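You operate a simulated robot arm through the tools that you are given. There is no shell and no other tool. Be economical: measure what you need, move in short steps, check, and stop when the job is done.

You run a simulated robot arm. Do the job below in one go: nothing can be reset, and whatever is moved stays where it is left.

TASK
Rinse the red-rimmed cup with water and tip the slops into the jug.
Fine: fill it to about 80 ml on the grey ring, empty it into the blue-handled jug and put it back clean; leave the other cup. Spill nothing.

The check looks at the end state, three seconds after you hand in, the way a careful person would. Anything else that was tipped, shoved, dropped, spilled or broken makes it a failure.

THE ROBOT
A 6-joint arm with a two-finger parallel gripper, fixed in place. Base frame: the origin is at the foot of the arm, x ahead of it, y to its left, z up; the work surface is at about z = 860. Lengths are in mm, angles in rad, forces in N, time in s.
With the tool pointing down near the work surface it reaches from about 260 to 680 mm from the base axis. Its first joint turns from -1.152 to 1.152 rad. Payload 2.9 kg.
Tool frame: the origin (TCP) lies between the finger pads and is the grasp point; the fingertips stand 30 mm ahead of it; z points along the fingers, y is the line along which they close. The gripper opens to 110 mm. The fingers are 20 mm wide and 10 mm thick; the gripper's body (48 by 112 mm) begins 55 mm behind the TCP.
Orientation is told as [roll, pitch, yaw] about the base's x, y, z axes, in that order, counted from this pose: with the fingers straight down and closing along the base's y, the tool's x points along the base's -x, its y along +y and its z along -z.

THE INTERFACE
- The arm moves only by the tool jog_arm. Its argument "deltas" is text: rows parted by semicolons, each of 6 numbers parted by spaces: the shift along the tool's x, y, z in units of 25 mm (1.0 is 25 mm), then the turn, a rotation vector about the tool's x, y, z in units of 5 degrees (1.0 is 5 degrees). In form: dx dy dz wx wy wz; .... A call has 1 to 10 rows; each row shifts and turns the commanded pose from where the row before left it, along the tool's axes as they then stand. "fingers" is the opening in per cent of the stroke, from 0 (shut) to 100 (fully open), set as the call begins (left out, the last holds). A call with a number of a shift or a turn outside -1 to 1 is refused whole. Rows are played at 5 a second. More than 50 mm and 0.15 rad between two rows, or a gripper value outside its range, and nothing of the call is played. Where a pose cannot be reached the arm comes as near as it can. A force on the tool above 90 N (or 10 N above the force at the start of the call, whichever is more), or a blocked arm, ends the call early, and 0.2 s more pass. Each finger travels about 108 mm/s and halts on what it meets, pressing with about 29 N; the grip force reading is that of the motor and also rises with nothing between the fingers. The clock runs only during rows and for 0.2 s after the last one: add rows that do not move to give the fingers time. It gives the time, the measured TCP pose, the force on the tool (base axes), the opening and the grip force at its end, in the units of the frame above (readings bear some noise).
- Cameras (640 x 400 px; columns grow to the right, rows downward): "scene" is fixed at [87.9, 437.5, 1404.2]; the picture's right is [-0.68, -0.73, 0.00], its down [-0.28, 0.27, -0.92] and it looks along [0.67, -0.63, -0.39] (base axes); focal length 215 px, centre (320, 200). "wrist" rides on the gripper at [-36, 0, -57] in the tool frame; the picture's right is [0.00, -1.00, 0.00], its down [0.97, 0.00, -0.24] and it looks along [0.24, 0.00, 0.97] (tool axes); focal length 218 px, centre (320, 200). There is no depth. A picture from a camera that has moved, and an enlarged one, comes with that camera's place and axes in the base frame and with its lens.
- get_image(camera): a new picture of that camera. It takes no simulated time.
- inspect(camera, box): a new picture of the part [left, top, right, bottom] of that camera's present view, enlarged. It takes no simulated time.
- close_job(): hands the job in; it is judged then, once.

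Go step by step. Nothing tells you positions but the pictures and the camera data: compare them with the known pose of the tool, close in by small moves and look again before you grip or let go. The budget is 120 turns and 76 pictures, counting those below and the enlarged ones. Unless the task says otherwise, let go and move clear before handing in, and close with one line.

The tools are called after "Call:" as a command line: name --argument value ..., lists and objects as JSON in quotes. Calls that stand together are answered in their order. jog_arm: Moves the arm, as the interface text tells. Its arguments: {"type":"object","properties":{"deltas":{"type":"string"},"fingers":{"type":"number"}},"required":["deltas"]} The other tools are called the same way: get_image (camera) takes a picture; inspect (camera, box) takes an enlarged picture of a part of a camera's view; close_job () hands the job in.

At the start:

```text
time: 0.0
position: [353.4, 67.3, 1340.9]
tool_rot: [0.001, 0.0, -0.001]
force: [0.6, 0.7, 1.3]
grip_width: 110.0
grasp_force: 0.1
```

scene: 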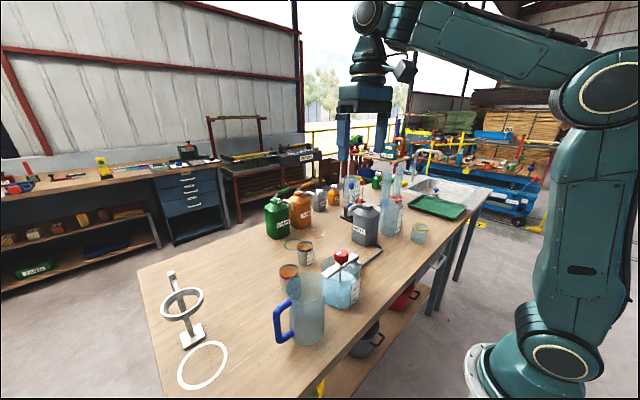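
wrist: 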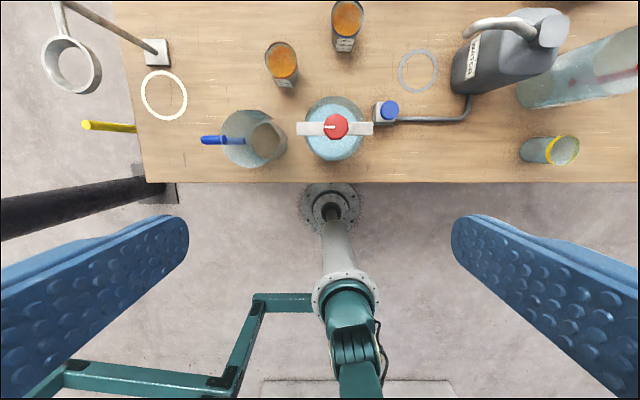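

I see a table with a jug, two orange-topped small cups, a water dispenser with a red knob, a grey ring and a white ring. I'll look closer first.

Call:
inspect --camera "scene" --box '[240, 180, 440, 350]'

Call:
inspect --camera "wrist" --box '[190, 0, 450, 180]'

Call:
inspect --camera "wrist" --box '[370, 0, 640, 180]'

```text
2.35 times, centred on (340, 265) of scene
camera zoom: at [87.9, 437.5, 1404.2], right [-0.68, -0.73, 0.0], down [-0.28, 0.27, -0.92], along [0.67, -0.63, -0.39], focal length 507 px, centre (273, 47)
```

zoom: 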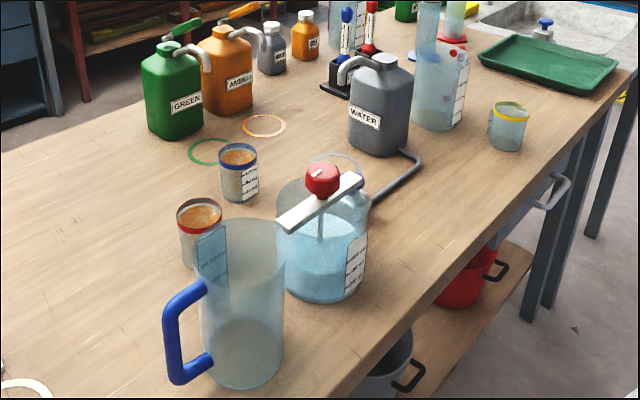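

```text
2.22 times, centred on (320, 90) of wrist
camera zoom: at [390.9, 66.7, 1397.5], right [0.0, -1.0, 0.0], down [-0.97, 0.0, 0.24], along [-0.24, 0.0, -0.97], focal length 485 px, centre (320, 444)
```

zoom: 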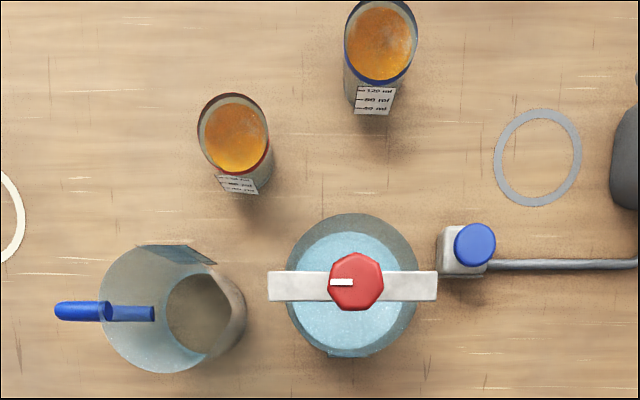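

```text
2.22 times, centred on (505, 90) of wrist
camera zoom: at [390.9, 66.7, 1397.5], right [0.0, -1.0, 0.0], down [-0.97, 0.0, 0.24], along [-0.24, 0.0, -0.97], focal length 485 px, centre (-91, 444)
```

zoom: 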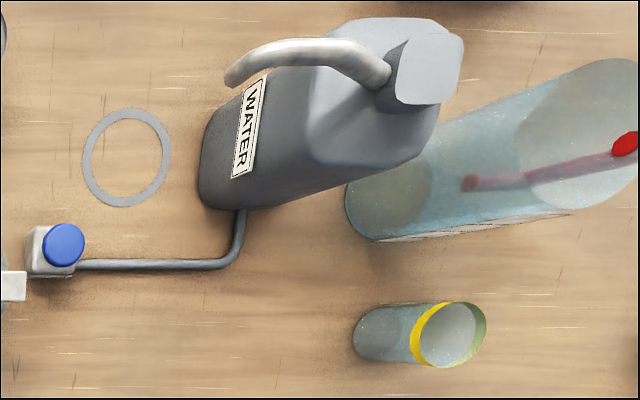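

I'll look closer at the cups and the water pump.

Call:
inspect --camera "wrist" --box '[255, 0, 375, 90]'

Call:
inspect --camera "scene" --box '[270, 230, 330, 300]'

Call:
inspect --camera "scene" --box '[320, 195, 410, 275]'

```text
4.44 times, centred on (315, 45) of wrist
camera zoom: at [390.9, 66.7, 1397.5], right [0.0, -1.0, 0.0], down [-0.97, 0.0, 0.24], along [-0.24, 0.0, -0.97], focal length 970 px, centre (342, 889)
```

zoom: 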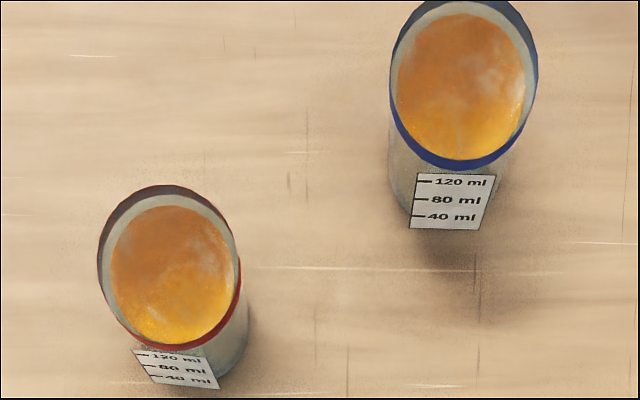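

```text
5.71 times, centred on (300, 265) of scene
camera zoom: at [87.9, 437.5, 1404.2], right [-0.68, -0.73, 0.0], down [-0.28, 0.27, -0.92], along [0.67, -0.63, -0.39], focal length 1230 px, centre (434, -171)
```

zoom: 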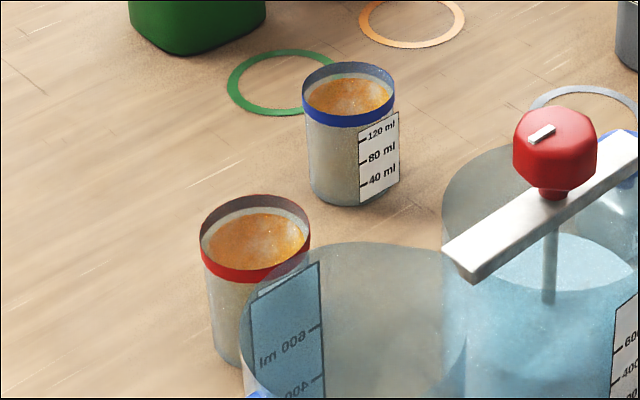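

```text
5.00 times, centred on (365, 235) of scene
camera zoom: at [87.9, 437.5, 1404.2], right [-0.68, -0.73, 0.0], down [-0.28, 0.27, -0.92], along [0.67, -0.63, -0.39], focal length 1076 px, centre (95, 25)
```

zoom: 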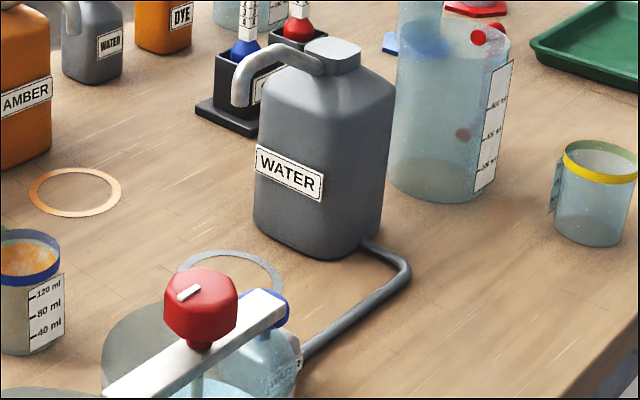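

The cups look dirty or filled, the blue button presumably drives the water spout above the grey ring. I move over the red cup to look inside (estimated at about x 547, y 140, rim z 930).

Call:
jog_arm --deltas "-.935 .365 .98 0 0 0;-.935 .365 .98 0 0 0;-.935 .365 .98 0 0 0;-.935 .365 .98 0 0 0;-.935 .365 .98 0 0 0;-.935 .365 .98 0 0 0;-.935 .365 .98 0 0 0;-.935 .365 .98 0 0 0;0 0 0 0 0 0"

Call:
get_image --camera "wrist"

Call:
get_image --camera "scene"

```text
time: 2.0
position: [541.8, 140.1, 1145.7]
tool_rot: [0.001, 0.0, 0.001]
force: [0.2, 0.0, -0.3]
grip_width: 110.1
grasp_force: 0.1
```

```text
67 pictures are left
camera wrist: at [579.2, 140.1, 1202.3], right [0.0, -1.0, 0.0], down [-0.97, 0.0, 0.24], along [-0.24, 0.0, -0.97], focal length 218 px, centre (320, 200)
```

wrist: 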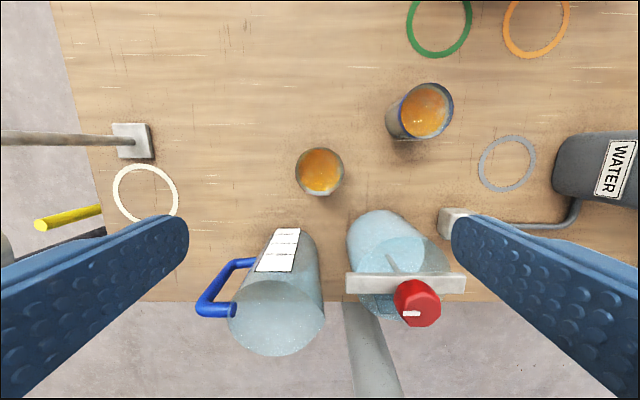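

```text
66 pictures are left
```

scene: 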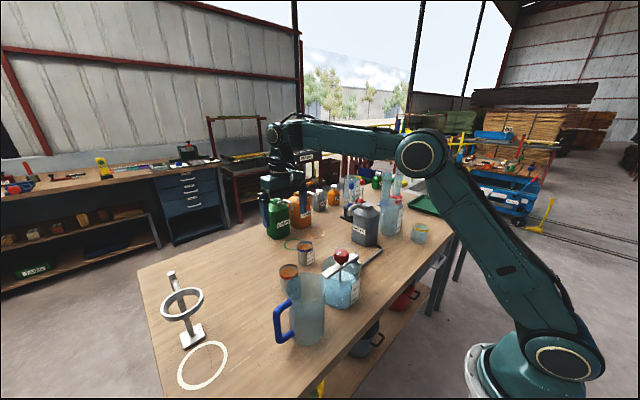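

Call:
inspect --camera "wrist" --box '[280, 70, 480, 210]'

Call:
inspect --camera "wrist" --box '[285, 135, 355, 205]'

```text
2.86 times, centred on (380, 140) of wrist
camera zoom: at [579.2, 140.1, 1202.3], right [0.0, -1.0, 0.0], down [-0.97, 0.0, 0.24], along [-0.24, 0.0, -0.97], focal length 624 px, centre (149, 371)
```

zoom: 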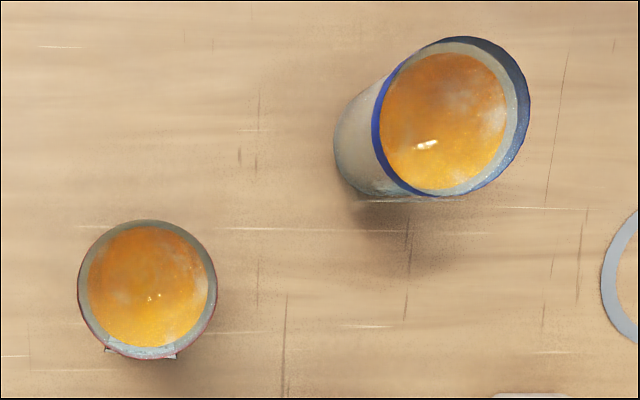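

```text
5.71 times, centred on (320, 170) of wrist
camera zoom: at [579.2, 140.1, 1202.3], right [0.0, -1.0, 0.0], down [-0.97, 0.0, 0.24], along [-0.24, 0.0, -0.97], focal length 1247 px, centre (320, 371)
```

zoom: 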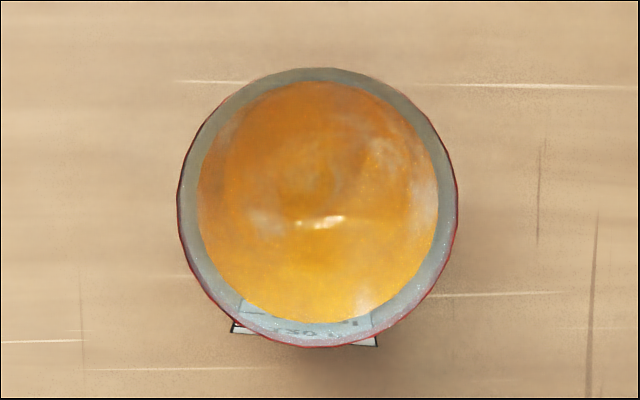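

The cup at (549, 140.5), rim z≈932, dia 60, seems nearly full of amber residue, so I'll carry it level and empty it first. The spout blocks a top-down placement on the ring, so I'll grasp with a tool tilted 50° from vertical, heading 80°; first turning in the air.

Call:
jog_arm --deltas "0 0 0 0 0 -1;0 0 0 0 0 -1;0 0 0 0 0 -1;0 0 0 0 0 -1;0 0 0 0 0 -1;0 0 0 0 0 -1;0 0 0 0 0 -1;0 0 0 0 0 -1;0 0 0 0 0 -1;0 0 0 0 0 -1"

Call:
jog_arm --deltas "0 0 0 0 0 -1;0 0 0 0 0 -1;0 0 0 0 0 -1;0 0 0 0 0 -1;0 0 0 0 0 -1;0 0 0 0 0 -1;0 0 0 0 0 0"

Call:
jog_arm --deltas "0 0 0 0 -1 0;0 0 0 0 -1 0;0 0 0 0 -1 0;0 0 0 0 -1 0;0 0 0 0 -1 0;0 0 0 0 -1 0;0 0 0 0 -1 0;0 0 0 0 -1 0;0 0 0 0 -1 0;0 0 0 0 -1 0"

```text
time: 4.2
position: [541.2, 138.8, 1145.1]
tool_rot: [0.0, -0.001, 0.875]
force: [0.5, -0.4, -0.5]
grip_width: 110.0
grasp_force: 0.0
```

```text
time: 5.8
position: [541.7, 140.5, 1144.7]
tool_rot: [0.001, -0.002, 1.397]
force: [-0.4, -0.3, -0.3]
grip_width: 110.2
grasp_force: 0.1
```

```text
time: 8.0
position: [545.7, 133.4, 1141.2]
tool_rot: [-0.003, -0.873, 1.396]
force: [0.2, 0.5, -0.2]
grip_width: 110.0
grasp_force: 0.1
out of reach, approached as far as the arm can: row 1, 2
```

Tilt reached. Checking that the pose has settled.

Call:
jog_arm --deltas "0 0 0 0 0 0"

Call:
get_image --camera "scene"

```text
time: 8.4
position: [544.8, 132.7, 1140.9]
tool_rot: [-0.001, -0.871, 1.398]
force: [-0.7, 0.5, 0.3]
grip_width: 110.1
grasp_force: 0.1
```

```text
63 pictures are left
```

scene: 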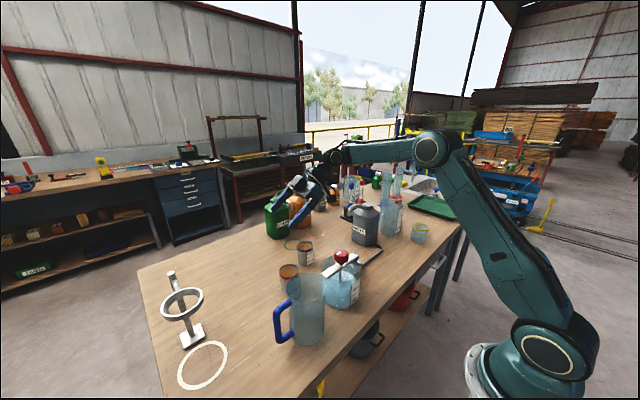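

Call:
jog_arm --deltas ".888 -.0135 .0465 0 0 0;.888 -.0135 .0465 0 0 0;.888 -.0135 .0465 0 0 0;.888 -.0135 .0465 0 0 0;.888 -.0135 .0465 0 0 0;.888 -.0135 .0465 0 0 0;.888 -.0135 .0465 0 0 0;.888 -.0135 .0465 0 0 0;0 0 0 0 0 0"

Call:
get_image --camera "wrist"

Call:
get_image --camera "scene"

```text
time: 10.4
position: [531.3, 27.4, 997.8]
tool_rot: [0.0, -0.873, 1.398]
force: [0.7, -0.4, -1.3]
grip_width: 110.3
grasp_force: 0.1
```

```text
62 pictures are left
camera wrist: at [528.4, 7.3, 1060.7], right [0.98, -0.17, 0.0], down [-0.14, -0.8, -0.59], along [0.1, 0.58, -0.81], focal length 218 px, centre (320, 200)
```

wrist: 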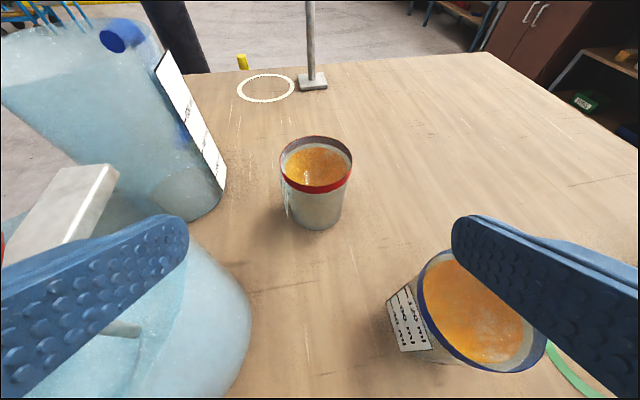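

```text
61 pictures are left
```

scene: 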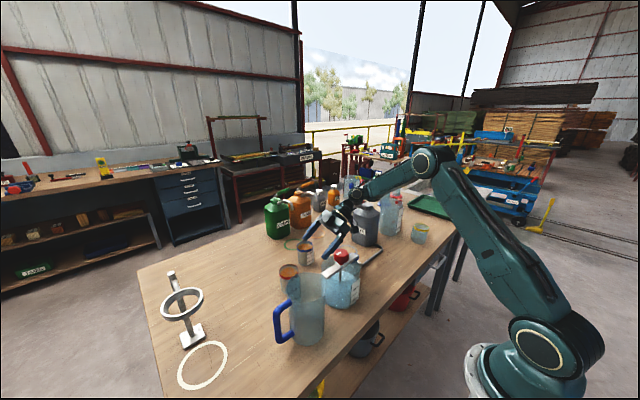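

Call:
jog_arm --deltas "0 .06 .9 0 0 0;0 .06 .9 0 0 0;.036 0 .9 0 0 0;0 0 .9 0 0 0;0 0 0 0 0 0" --fingers 82

Call:
get_image --camera "wrist"

Call:
inspect --camera "scene" --box '[260, 190, 400, 300]'

```text
time: 11.4
position: [541.8, 85.0, 954.4]
tool_rot: [-0.027, -0.878, 1.413]
force: [1.2, -0.4, 7.4]
grip_width: 90.4
grasp_force: 0.1
stopped in row 4: the force on the tool passed its limit (the readings are from after the stop); the commanded pose is now the measured one
```

```text
60 pictures are left
camera wrist: at [537.2, 65.1, 1017.7], right [0.98, -0.18, 0.02], down [-0.13, -0.79, -0.59], along [0.12, 0.58, -0.81], focal length 218 px, centre (320, 200)
```

wrist: 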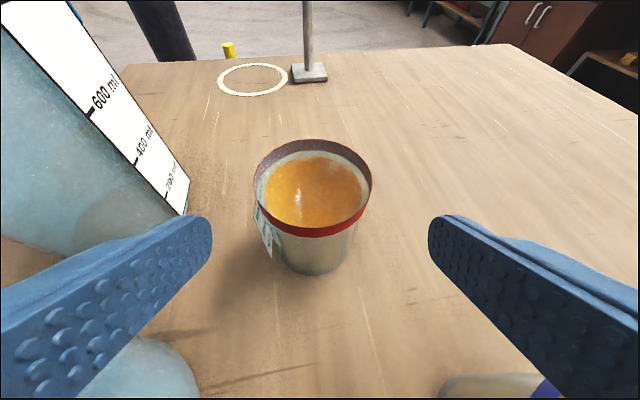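

```text
3.64 times, centred on (330, 245) of scene
camera zoom: at [87.8, 437.5, 1404.2], right [-0.68, -0.73, 0.0], down [-0.28, 0.27, -0.92], along [0.67, -0.63, -0.39], focal length 783 px, centre (284, 36)
```

zoom: 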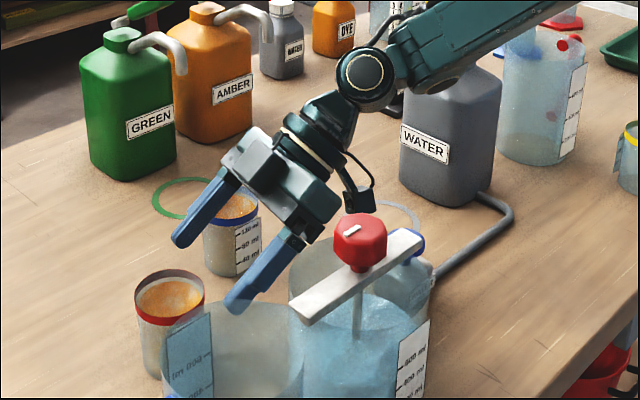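

Something touched and the motion stopped. I look close before moving on.

Call:
inspect --camera "scene" --box '[295, 205, 375, 265]'

Call:
inspect --camera "wrist" --box '[380, 200, 640, 400]'

```text
6.67 times, centred on (335, 235) of scene
camera zoom: at [87.8, 437.5, 1404.2], right [-0.68, -0.73, 0.0], down [-0.28, 0.27, -0.92], along [0.67, -0.63, -0.39], focal length 1435 px, centre (220, -33)
```

zoom: 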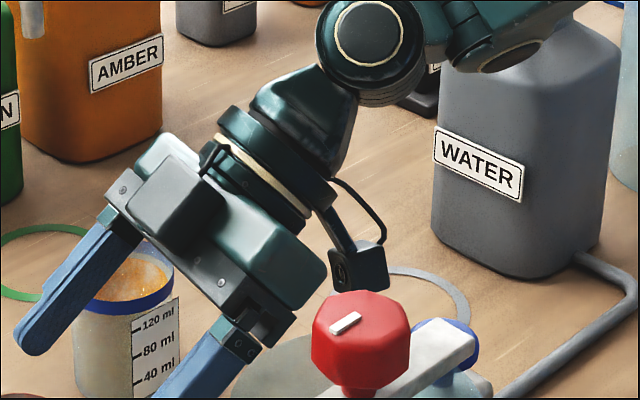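

```text
2.00 times, centred on (510, 300) of wrist
camera zoom: at [537.2, 65.1, 1017.7], right [0.98, -0.18, 0.02], down [-0.13, -0.79, -0.59], along [0.12, 0.58, -0.81], focal length 436 px, centre (-60, 0)
```

zoom: 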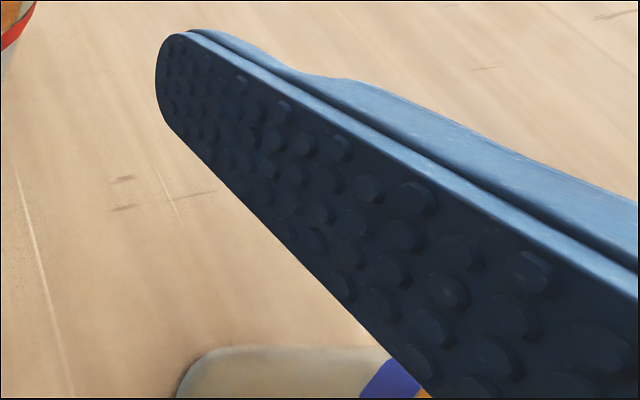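

Call:
inspect --camera "scene" --box '[320, 150, 440, 230]'

Call:
inspect --camera "scene" --box '[290, 220, 370, 280]'

```text
5.00 times, centred on (380, 190) of scene
camera zoom: at [87.8, 437.5, 1404.2], right [-0.68, -0.73, 0.0], down [-0.28, 0.27, -0.92], along [0.67, -0.63, -0.39], focal length 1076 px, centre (20, 250)
```

zoom: 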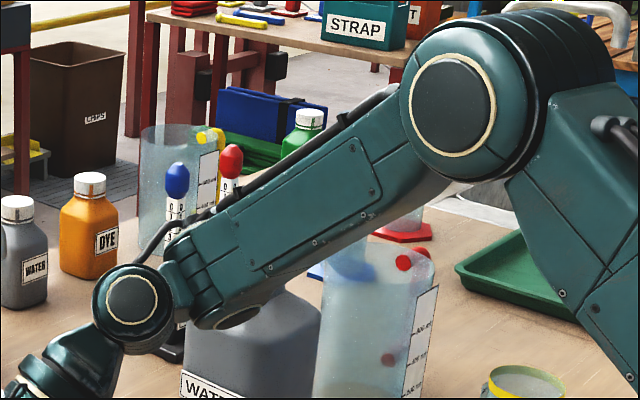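

```text
6.67 times, centred on (330, 250) of scene
camera zoom: at [87.8, 437.5, 1404.2], right [-0.68, -0.73, 0.0], down [-0.28, 0.27, -0.92], along [0.67, -0.63, -0.39], focal length 1435 px, centre (253, -133)
```

zoom: 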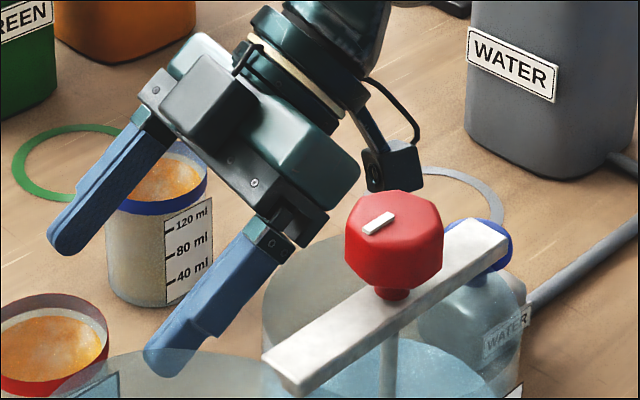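

Likely the black connector box at the flange touched the jar's bar or knob; nothing appears moved. I back off along the tool, then turn the heading by +15° to keep clear.

Call:
jog_arm --deltas "0 0 -.9 0 0 0;0 0 -.9 0 0 0;0 0 -.9 0 0 0;0 0 -.9 0 0 0;0 0 0 0 0 0"

Call:
inspect --camera "scene" --box '[270, 190, 410, 300]'

```text
time: 12.6
position: [526.6, 16.9, 1011.9]
tool_rot: [-0.025, -0.876, 1.413]
force: [-0.4, -0.6, -0.2]
grip_width: 90.3
grasp_force: 0.1
```

```text
3.64 times, centred on (340, 245) of scene
camera zoom: at [87.9, 437.5, 1404.2], right [-0.68, -0.73, 0.0], down [-0.28, 0.27, -0.92], along [0.67, -0.63, -0.39], focal length 783 px, centre (247, 36)
```

zoom: 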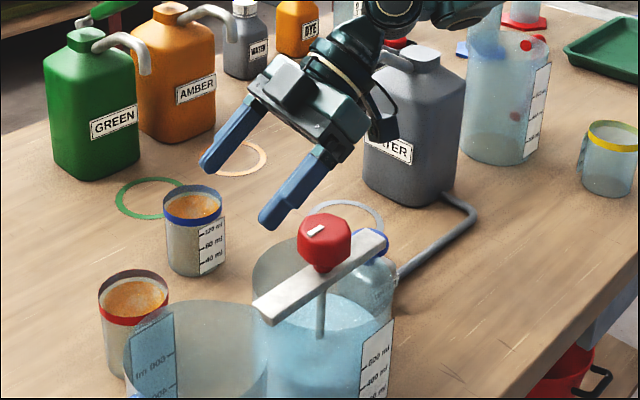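

Call:
jog_arm --deltas "0 0 0 -.287 0 0;0 0 0 -.715 0 -.6;0 0 0 -.715 0 -.6;0 0 0 -.715 0 -.6;.15 -.64 .25 0 0 0;.15 -.64 .25 0 0 0;0 0 0 0 0 0"

Call:
get_image --camera "wrist"

Call:
inspect --camera "scene" --box '[270, 170, 410, 280]'

```text
time: 14.2
position: [542.6, 34.8, 989.3]
tool_rot: [-0.008, -0.872, 1.659]
force: [-0.5, 0.1, -0.1]
grip_width: 90.1
grasp_force: 0.1
out of reach, approached as far as the arm can: row 4, 5, 6
```

```text
53 pictures are left
camera wrist: at [546.6, 13.4, 1052.1], right [1.0, 0.08, 0.0], down [0.07, -0.81, -0.59], along [-0.04, 0.59, -0.81], focal length 218 px, centre (320, 200)
```

wrist: 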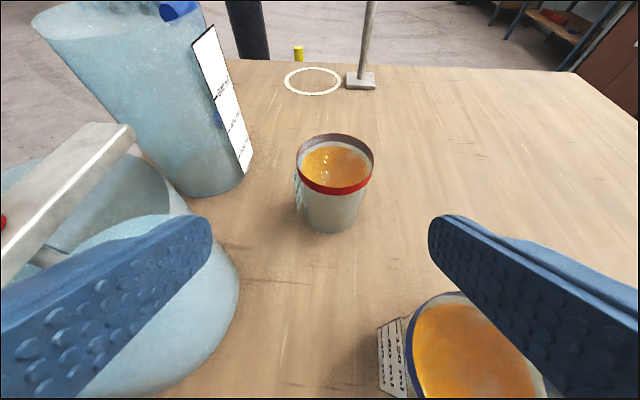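

```text
3.64 times, centred on (340, 225) of scene
camera zoom: at [87.9, 437.5, 1404.2], right [-0.68, -0.73, 0.0], down [-0.28, 0.27, -0.92], along [0.67, -0.63, -0.39], focal length 783 px, centre (247, 109)
```

zoom: 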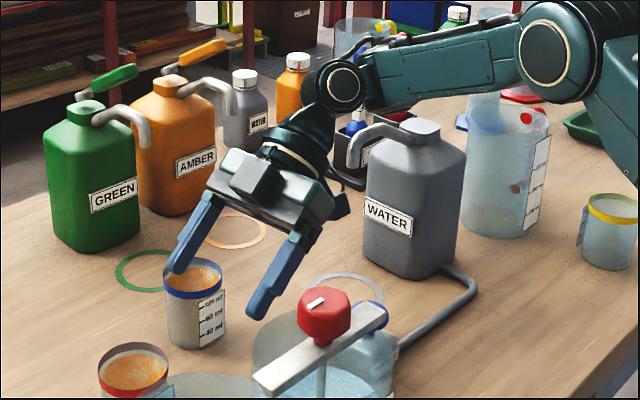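

Call:
jog_arm --deltas "0 -.3 .5 0 0 0;0 -.3 .5 0 0 0;0 0 .5 0 0 0;0 0 .5 0 0 0;0 0 0 0 0 0"

Call:
get_image --camera "wrist"

```text
time: 15.4
position: [556.6, 73.7, 957.5]
tool_rot: [-0.003, -0.876, 1.659]
force: [0.0, -0.5, 0.2]
grip_width: 90.2
grasp_force: 0.0
```

```text
51 pictures are left
camera wrist: at [559.1, 53.0, 1021.3], right [1.0, 0.09, 0.0], down [0.07, -0.8, -0.59], along [-0.05, 0.59, -0.81], focal length 218 px, centre (320, 200)
```

wrist: 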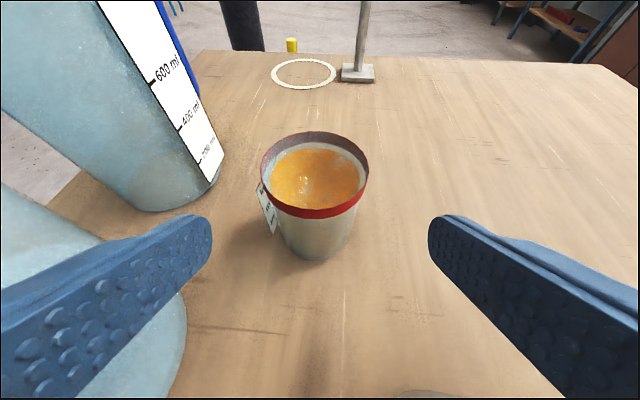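

Call:
jog_arm --deltas "0 .04 .5 0 0 0;.02 .04 .5 0 0 0;.02 0 .5 0 0 0;.01 0 .5 0 0 0;0 0 .5 0 0 0;0 0 0 0 0 0"

Call:
get_image --camera "wrist"

Call:
inspect --camera "scene" --box '[260, 200, 400, 310]'

```text
time: 16.8
position: [550.5, 119.3, 914.2]
tool_rot: [0.0, -0.877, 1.658]
force: [0.0, 0.0, 0.7]
grip_width: 90.3
grasp_force: 0.0
```

```text
50 pictures are left
camera wrist: at [553.5, 99.9, 978.8], right [1.0, 0.09, 0.0], down [0.07, -0.8, -0.59], along [-0.05, 0.59, -0.81], focal length 218 px, centre (320, 200)
```

wrist: 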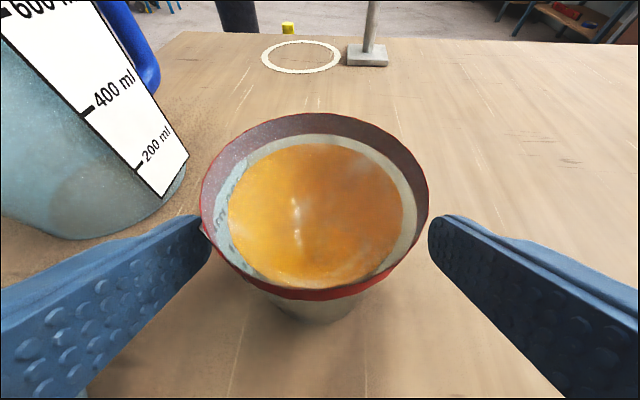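

```text
3.64 times, centred on (330, 255) of scene
camera zoom: at [87.9, 437.5, 1404.2], right [-0.68, -0.73, 0.0], down [-0.28, 0.27, -0.92], along [0.67, -0.63, -0.39], focal length 783 px, centre (284, 0)
```

zoom: 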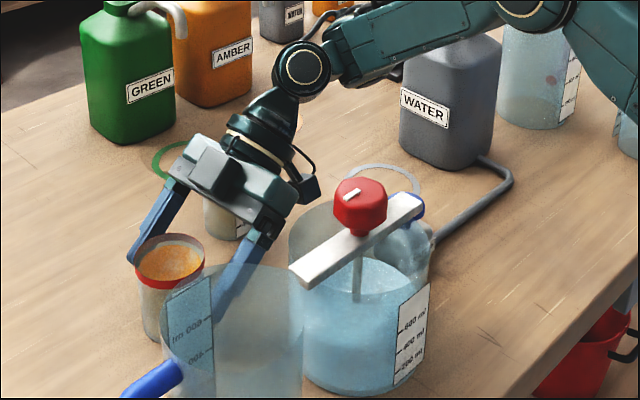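

Cup centre refined to (549.4, 139.3), rim z≈935. Final approach and close.

Call:
jog_arm --deltas "-.04 -.01 .5 0 0 0;-.04 -.01 .48 0 0 0;0 0 0 0 0 0"

Call:
jog_arm --deltas "0 0 0 0 0 0;0 0 0 0 0 0;0 0 0 0 0 0;0 0 0 0 0 0" --fingers 45

Call:
get_image --camera "wrist"

```text
time: 17.6
position: [548.4, 141.8, 900.8]
tool_rot: [0.0, -0.876, 1.657]
force: [-0.1, -0.1, -0.5]
grip_width: 90.2
grasp_force: 0.1
```

```text
time: 18.6
position: [549.7, 140.8, 901.3]
tool_rot: [0.001, -0.876, 1.658]
force: [0.5, 0.5, -0.1]
grip_width: 56.3
grasp_force: 28.9
```

```text
48 pictures are left
camera wrist: at [552.2, 120.6, 964.6], right [1.0, 0.09, 0.0], down [0.07, -0.8, -0.59], along [-0.05, 0.59, -0.81], focal length 218 px, centre (320, 200)
```

wrist: 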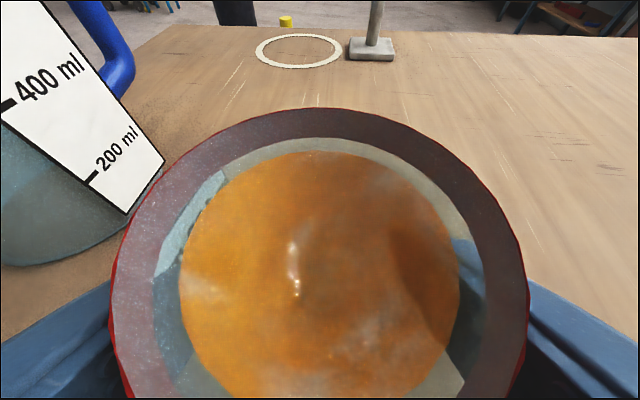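

Gripped (29 N). Lifting straight up gently.

Call:
jog_arm --deltas "-.15 0 -.13 0 0 0;-.3 0 -.257 0 0 0;-.46 0 -.385 0 0 0;-.46 0 -.385 0 0 0;-.46 0 -.385 0 0 0;-.3 0 -.257 0 0 0;-.15 0 -.13 0 0 0;0 0 0 0 0 0"

Call:
inspect --camera "scene" --box '[240, 180, 400, 320]'

```text
time: 20.4
position: [547.2, 139.9, 975.5]
tool_rot: [0.001, -0.876, 1.659]
force: [-0.4, 0.9, 0.0]
grip_width: 56.0
grasp_force: 28.9
```

```text
2.86 times, centred on (320, 250) of scene
camera zoom: at [87.9, 437.5, 1404.2], right [-0.68, -0.73, 0.0], down [-0.28, 0.27, -0.92], along [0.67, -0.63, -0.39], focal length 615 px, centre (320, 57)
```

zoom: 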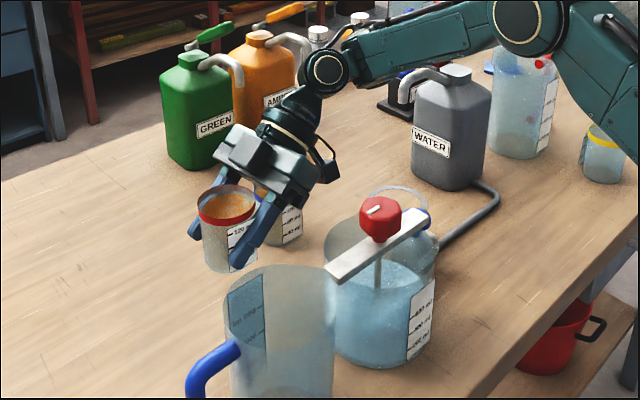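

Cup is held level. Lifting on to about z=1090.

Call:
jog_arm --deltas "-.15 0 -.13 0 0 0;-.3 0 -.257 0 0 0;-.46 0 -.385 0 0 0;-.55 0 -.46 0 0 0;-.55 0 -.46 0 0 0;-.55 0 -.46 0 0 0;-.46 0 -.385 0 0 0;-.3 0 -.257 0 0 0;-.15 0 -.13 0 0 0;0 0 0 0 0 0"

```text
time: 22.6
position: [540.6, 143.0, 1083.9]
tool_rot: [-0.007, -0.874, 1.66]
force: [0.2, -0.7, -0.4]
grip_width: 56.0
grasp_force: 29.0
out of reach, approached as far as the arm can: row 8, 9
```

Near a joint limit at this heading; I now turn the heading back about the vertical toward ~30°, slowly, cup staying upright.

Call:
jog_arm --deltas "0 0 0 .3 0 .25;0 0 0 .6 0 .505;0 0 0 .766 0 .643;0 0 0 .766 0 .643;0 0 0 .766 0 .643;0 0 0 .766 0 .643;0 0 0 .766 0 .643;0 0 0 .766 0 .643;0 0 0 .6 0 .505;0 0 0 .3 0 .25"

Call:
jog_arm --deltas "0 0 0 .3 0 .25;0 0 0 .6 0 .505;0 0 0 .766 0 .643;0 0 0 .766 0 .643;0 0 0 .6 0 .505;0 0 0 .3 0 .25;0 0 0 0 0 0"

Call:
get_image --camera "scene"

```text
time: 24.8
position: [541.5, 144.3, 1083.8]
tool_rot: [0.002, -0.875, 0.927]
force: [0.1, -0.3, -0.2]
grip_width: 55.7
grasp_force: 29.1
```

```text
time: 26.4
position: [540.8, 143.1, 1082.7]
tool_rot: [0.005, -0.874, 0.546]
force: [-0.6, -0.4, -0.1]
grip_width: 55.7
grasp_force: 28.8
```

```text
46 pictures are left
```

scene: 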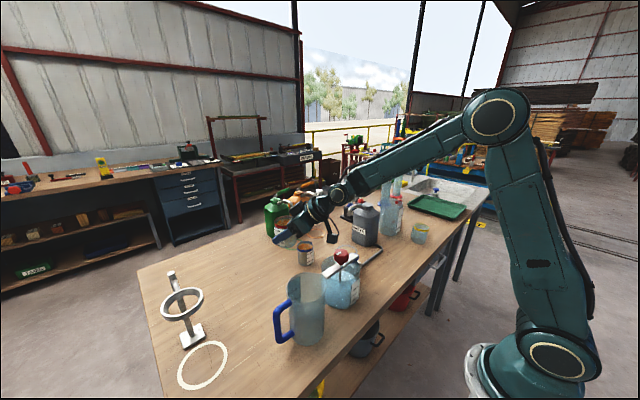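

Heading is 31°. Jug rim centre is at (404, 185), z≈1010. I move the cup beside/above it to TCP (400, 212, 1083).

Call:
jog_arm --deltas ".068 .164 -.082 0 0 0;.159 .383 -.19 0 0 0;.273 .657 -.326 0 0 0;.296 .712 -.354 0 0 0;.296 .712 -.354 0 0 0;.296 .712 -.354 0 0 0;.296 .712 -.354 0 0 0;.273 .657 -.326 0 0 0;.159 .383 -.19 0 0 0;.068 .164 -.082 0 0 0"

Call:
inspect --camera "scene" --box '[200, 160, 440, 370]'

Call:
get_image --camera "wrist"

```text
time: 28.6
position: [398.8, 211.4, 1083.2]
tool_rot: [0.005, -0.874, 0.548]
force: [0.3, 0.2, -0.4]
grip_width: 55.4
grasp_force: 29.3
```

```text
1.90 times, centred on (320, 265) of scene
camera zoom: at [87.9, 437.5, 1404.2], right [-0.68, -0.73, 0.0], down [-0.28, 0.27, -0.92], along [0.67, -0.63, -0.39], focal length 410 px, centre (320, 76)
```

zoom: 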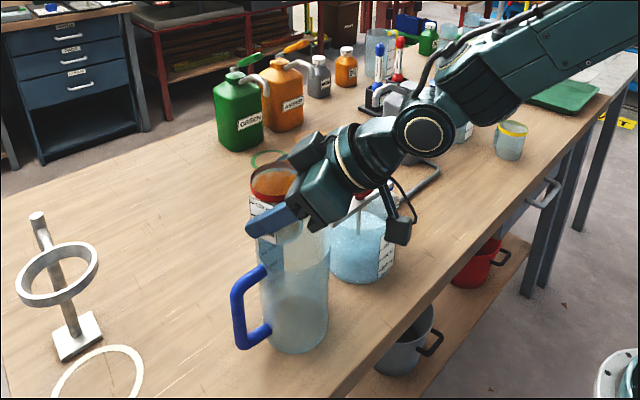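

```text
44 pictures are left
camera wrist: at [382.4, 200.0, 1146.8], right [0.52, -0.85, 0.0], down [-0.69, -0.42, -0.59], along [0.5, 0.31, -0.81], focal length 218 px, centre (320, 200)
```

wrist: 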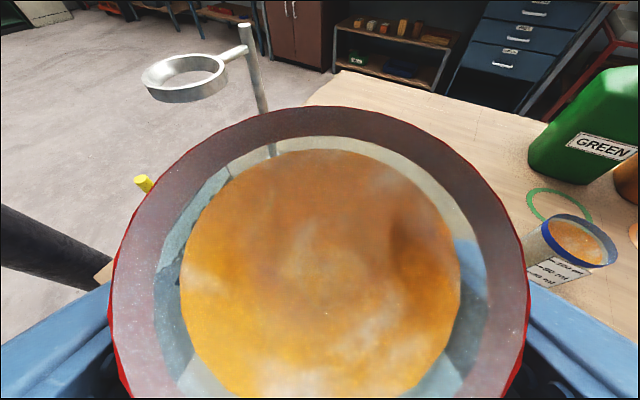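

Cup level over the jug's left side. Now roll about the tool axis (mouth turning to the right, over the jug), first 35°.

Call:
jog_arm --deltas "0 0 0 0 0 .5;0 0 0 0 0 .8;0 0 0 0 0 1;0 0 0 0 0 1;0 0 0 0 0 1;0 0 0 0 0 1;0 0 0 0 0 .8;0 0 0 0 0 .6;0 0 0 0 0 .3;0 0 0 0 0 0"

Call:
inspect --camera "scene" --box '[250, 200, 370, 360]'

Call:
get_image --camera "wrist"

```text
time: 30.8
position: [399.6, 211.0, 1083.3]
tool_rot: [0.602, -0.677, -0.283]
force: [-1.0, -0.8, -0.5]
grip_width: 55.2
grasp_force: 28.9
```

```text
2.50 times, centred on (310, 280) of scene
camera zoom: at [87.9, 437.5, 1404.2], right [-0.68, -0.73, 0.0], down [-0.28, 0.27, -0.92], along [0.67, -0.63, -0.39], focal length 538 px, centre (345, 0)
```

zoom: 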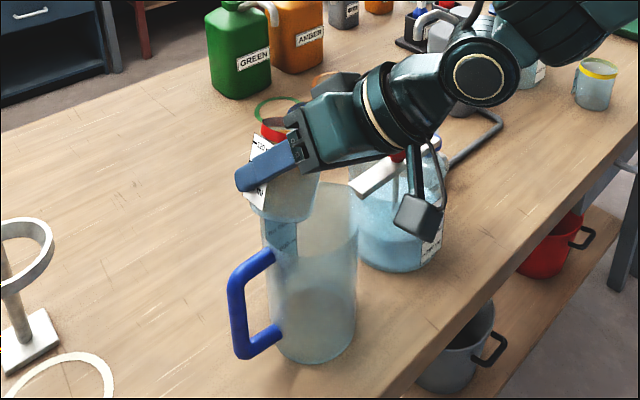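

```text
42 pictures are left
camera wrist: at [390.8, 181.2, 1141.3], right [0.11, -0.89, -0.44], down [-0.88, 0.11, -0.46], along [0.46, 0.44, -0.77], focal length 218 px, centre (320, 200)
```

wrist: 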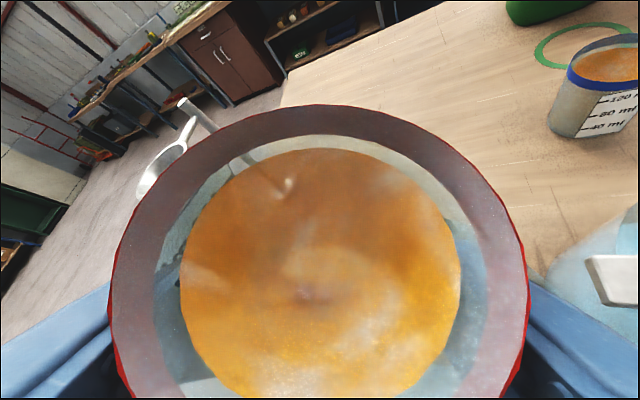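

The orange doesn't shift with tilt, but I'll do a complete tip over the jug anyway so that anything loose ends there. Continuing the roll.

Call:
jog_arm --deltas "0 0 0 0 0 .6;0 0 0 0 0 .8;0 0 0 0 0 .8;0 0 0 0 0 .8;0 0 0 0 0 .8;0 0 0 0 0 .8;0 0 0 0 0 .8;0 0 0 0 0 .8;0 0 0 0 0 .6;0 0 0 0 0 .2"

Call:
inspect --camera "scene" --box '[250, 200, 370, 360]'

Call:
get_image --camera "wrist"

```text
time: 33.0
position: [399.3, 211.0, 1082.1]
tool_rot: [0.846, -0.265, -0.793]
force: [0.1, 0.0, 0.2]
grip_width: 54.8
grasp_force: 29.0
```

```text
2.50 times, centred on (310, 280) of scene
camera zoom: at [87.9, 437.5, 1404.2], right [-0.68, -0.73, 0.0], down [-0.28, 0.27, -0.92], along [0.67, -0.63, -0.39], focal length 538 px, centre (345, 0)
```

zoom: 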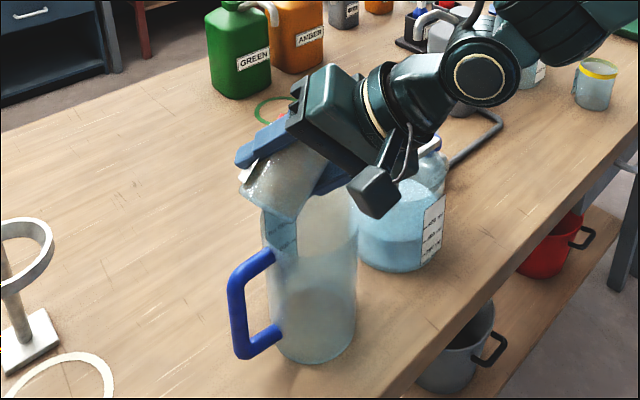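

```text
40 pictures are left
camera wrist: at [387.8, 164.1, 1128.2], right [-0.34, -0.6, -0.72], down [-0.81, 0.57, -0.1], along [0.47, 0.56, -0.68], focal length 218 px, centre (320, 200)
```

wrist: 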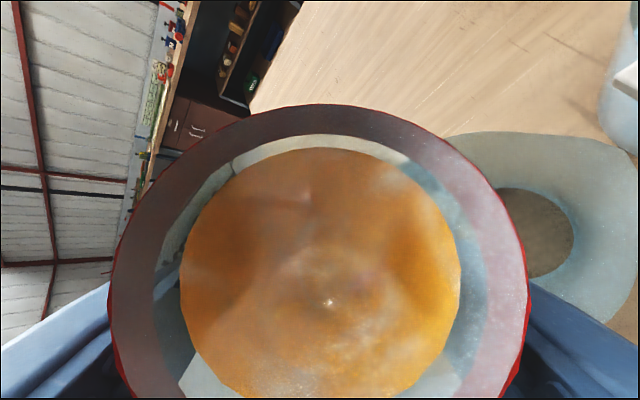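

Call:
jog_arm --deltas "0 0 0 0 0 .8;0 0 0 0 0 1;0 0 0 0 0 1;0 0 0 0 0 1;0 0 0 0 0 1;0 0 0 0 0 1;0 0 0 0 0 1;0 0 0 0 0 1;0 0 0 0 0 .8;0 0 0 0 0 .4"

Call:
get_image --camera "wrist"

Call:
inspect --camera "scene" --box '[250, 200, 370, 360]'

```text
time: 35.2
position: [399.9, 211.3, 1083.5]
tool_rot: [0.826, 0.334, -1.313]
force: [0.1, 0.3, -0.9]
grip_width: 54.8
grasp_force: 29.0
```

```text
39 pictures are left
camera wrist: at [372.3, 156.0, 1107.7], right [-0.72, 0.06, -0.69], down [-0.39, 0.79, 0.47], along [0.58, 0.61, -0.54], focal length 218 px, centre (320, 200)
```

wrist: 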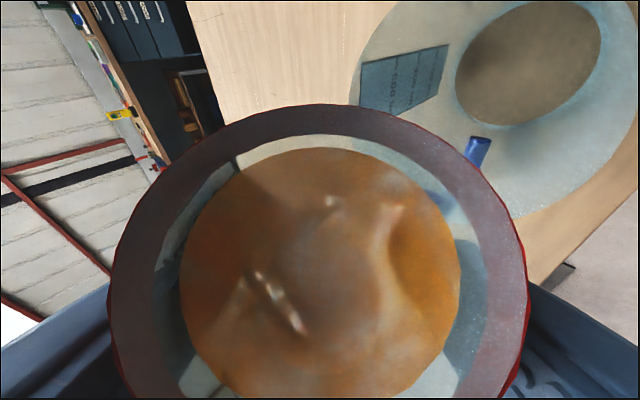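

```text
2.50 times, centred on (310, 280) of scene
camera zoom: at [87.9, 437.5, 1404.2], right [-0.68, -0.73, 0.0], down [-0.28, 0.27, -0.92], along [0.67, -0.63, -0.39], focal length 538 px, centre (345, 0)
```

zoom: 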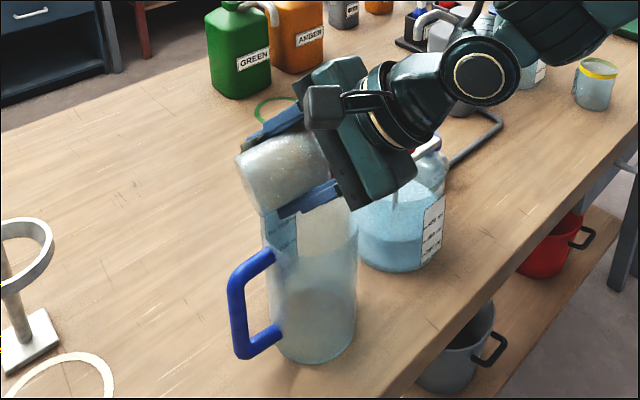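

The orange is a stuck film, the cup holds no liquid; the tipping motion is proven. Rolling back upright.

Call:
jog_arm --deltas "0 0 0 0 0 -1;0 0 0 0 0 -1;0 0 0 0 0 -1;0 0 0 0 0 -1;0 0 0 0 0 -1;0 0 0 0 0 -1;0 0 0 0 0 -1;0 0 0 0 0 -1;0 0 0 0 0 -1;0 0 0 0 0 -1"

Call:
jog_arm --deltas "0 0 0 0 0 -1;0 0 0 0 0 -1;0 0 0 0 0 -1;0 0 0 0 0 -1;0 0 0 0 0 -1;0 0 0 0 0 -1;0 0 0 0 0 -1;0 0 0 0 0 -1;0 0 0 0 0 -1;0 0 0 0 0 -1"

Call:
jog_arm --deltas "0 0 0 0 0 -1;0 0 0 0 0 -1;0 0 0 0 0 -1;0 0 0 0 0 -.2;0 0 0 0 0 0"

```text
time: 37.4
position: [398.6, 212.9, 1083.1]
tool_rot: [0.826, -0.331, -0.729]
force: [0.1, 0.9, -0.6]
grip_width: 54.6
grasp_force: 28.3
```

```text
time: 39.6
position: [400.2, 212.4, 1083.1]
tool_rot: [0.304, -0.834, 0.154]
force: [0.3, 0.1, -1.1]
grip_width: 54.5
grasp_force: 29.2
```

```text
time: 40.8
position: [399.3, 211.3, 1083.3]
tool_rot: [-0.02, -0.875, 0.576]
force: [0.4, -0.1, 0.0]
grip_width: 54.4
grasp_force: 28.6
```

Upright again. Next I turn the heading to ~15° and travel (empty cup, z≈1095) toward a point in front of the grey ring.

Call:
jog_arm --deltas "0 0 0 -.23 0 0;0 0 0 .69 0 .579;0 0 0 .69 0 .579;0 0 0 .69 0 .579;0 0 0 .69 0 .579;0 0 0 0 0 0"

```text
time: 42.2
position: [400.7, 211.7, 1082.9]
tool_rot: [0.001, -0.875, 0.26]
force: [0.0, -0.7, -0.7]
grip_width: 54.1
grasp_force: 29.3
```

Call:
jog_arm --deltas ".0723 -.935 -.1325 0 0 0;.0723 -.935 -.1325 0 0 0;.0723 -.935 -.1325 0 0 0;.0723 -.935 -.1325 0 0 0;.0723 -.935 -.1325 0 0 0;.0723 -.935 -.1325 0 0 0;.0723 -.935 -.1325 0 0 0;.0723 -.935 -.1325 0 0 0"

Call:
jog_arm --deltas ".0723 -.935 -.1325 0 0 0;.0723 -.935 -.1325 0 0 0;.0723 -.935 -.1325 0 0 0;.0723 -.935 -.1325 0 0 0;.0723 -.935 -.1325 0 0 0;.0723 -.935 -.1325 0 0 0;.0723 -.935 -.1325 0 0 0;.0723 -.935 -.1325 0 0 0;0 0 0 0 0 0"

Call:
get_image --camera "wrist"

Call:
inspect --camera "scene" --box '[280, 160, 460, 310]'

```text
time: 44.0
position: [419.5, 22.8, 1089.4]
tool_rot: [0.004, -0.875, 0.258]
force: [0.2, -0.2, -0.1]
grip_width: 54.0
grasp_force: 29.5
```

```text
time: 46.0
position: [439.8, -165.0, 1093.0]
tool_rot: [0.005, -0.875, 0.262]
force: [0.7, -0.1, -0.5]
grip_width: 53.8
grasp_force: 29.5
```

```text
37 pictures are left
camera wrist: at [420.6, -170.4, 1156.4], right [0.26, -0.97, 0.0], down [-0.78, -0.21, -0.59], along [0.57, 0.15, -0.81], focal length 218 px, centre (320, 200)
```

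wrist: 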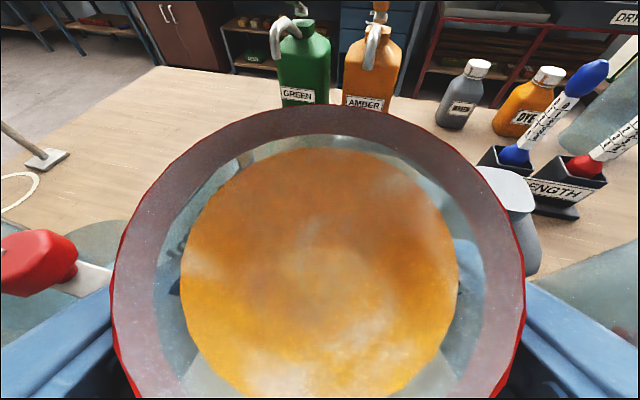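

```text
2.67 times, centred on (370, 235) of scene
camera zoom: at [88.0, 437.5, 1404.2], right [-0.68, -0.73, 0.0], down [-0.28, 0.27, -0.92], along [0.67, -0.63, -0.39], focal length 574 px, centre (187, 107)
```

zoom: 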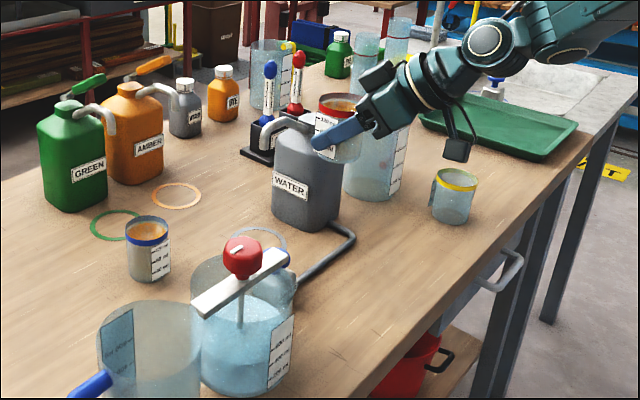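

The cup looks firmly held and empty of loose liquid. I descend in front of the ring to z≈940 (below the spout's 1030, above the pipe).

Call:
jog_arm --deltas ".665 -.08 .567 0 0 0;.665 -.08 .567 0 0 0;.665 -.08 .567 0 0 0;.665 -.08 .567 0 0 0;.665 -.08 .567 0 0 0;.665 -.08 .567 0 0 0;.665 -.08 .567 0 0 0;0 0 0 0 0 0"

Call:
get_image --camera "wrist"

Call:
inspect --camera "scene" --box '[310, 180, 430, 280]'

```text
time: 47.8
position: [444.5, -178.5, 942.0]
tool_rot: [0.003, -0.875, 0.261]
force: [0.9, -0.4, -0.4]
grip_width: 53.8
grasp_force: 29.0
```

```text
35 pictures are left
camera wrist: at [425.5, -183.1, 1005.4], right [0.26, -0.97, 0.0], down [-0.78, -0.21, -0.59], along [0.57, 0.15, -0.81], focal length 218 px, centre (320, 200)
```

wrist: 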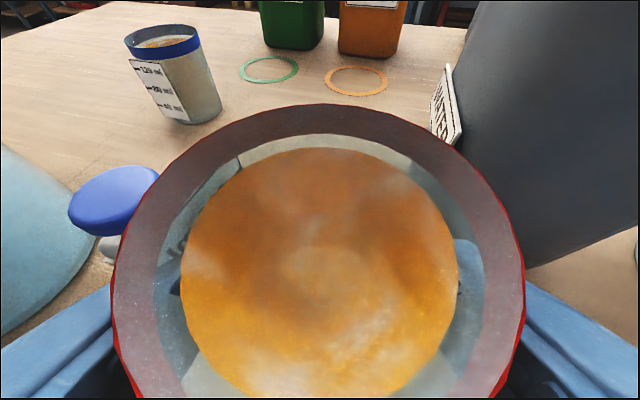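

```text
4.00 times, centred on (370, 230) of scene
camera zoom: at [87.9, 437.5, 1404.2], right [-0.68, -0.73, 0.0], down [-0.28, 0.27, -0.92], along [0.67, -0.63, -0.39], focal length 861 px, centre (120, 80)
```

zoom: 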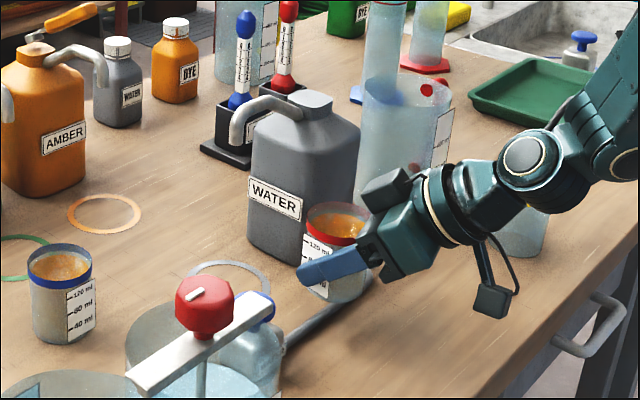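

Call:
jog_arm --deltas "-.47 -.007 .584 0 0 0;-.47 -.007 .584 0 0 0;-.47 -.007 .584 0 0 0;-.47 -.007 .584 0 0 0;-.47 -.007 .584 0 0 0;-.47 -.007 .584 0 0 0;0 0 0 0 0 0"

Call:
get_image --camera "wrist"

Call:
inspect --camera "scene" --box '[320, 190, 400, 270]'

```text
time: 48.9
position: [513.9, -161.6, 941.9]
tool_rot: [0.014, -0.865, 0.236]
force: [-53.7, 12.2, 26.1]
grip_width: 53.8
grasp_force: 28.9
stopped in row 5: the force on the tool passed its limit (the readings are from after the stop); the commanded pose is now the measured one
```

```text
33 pictures are left
camera wrist: at [495.9, -166.7, 1004.9], right [0.24, -0.97, -0.01], down [-0.79, -0.19, -0.58], along [0.56, 0.15, -0.81], focal length 218 px, centre (320, 200)
```

wrist: 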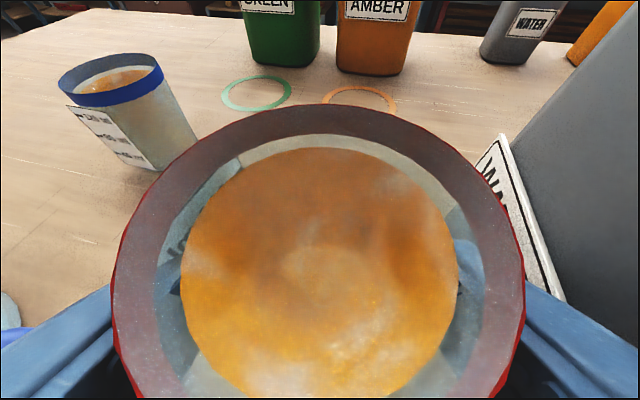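

```text
5.00 times, centred on (360, 230) of scene
camera zoom: at [86.0, 438.1, 1404.1], right [-0.68, -0.73, 0.0], down [-0.28, 0.27, -0.92], along [0.67, -0.63, -0.39], focal length 1076 px, centre (120, 50)
```

zoom: 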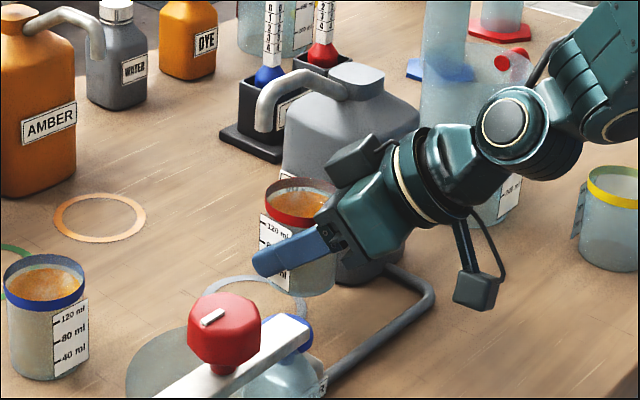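

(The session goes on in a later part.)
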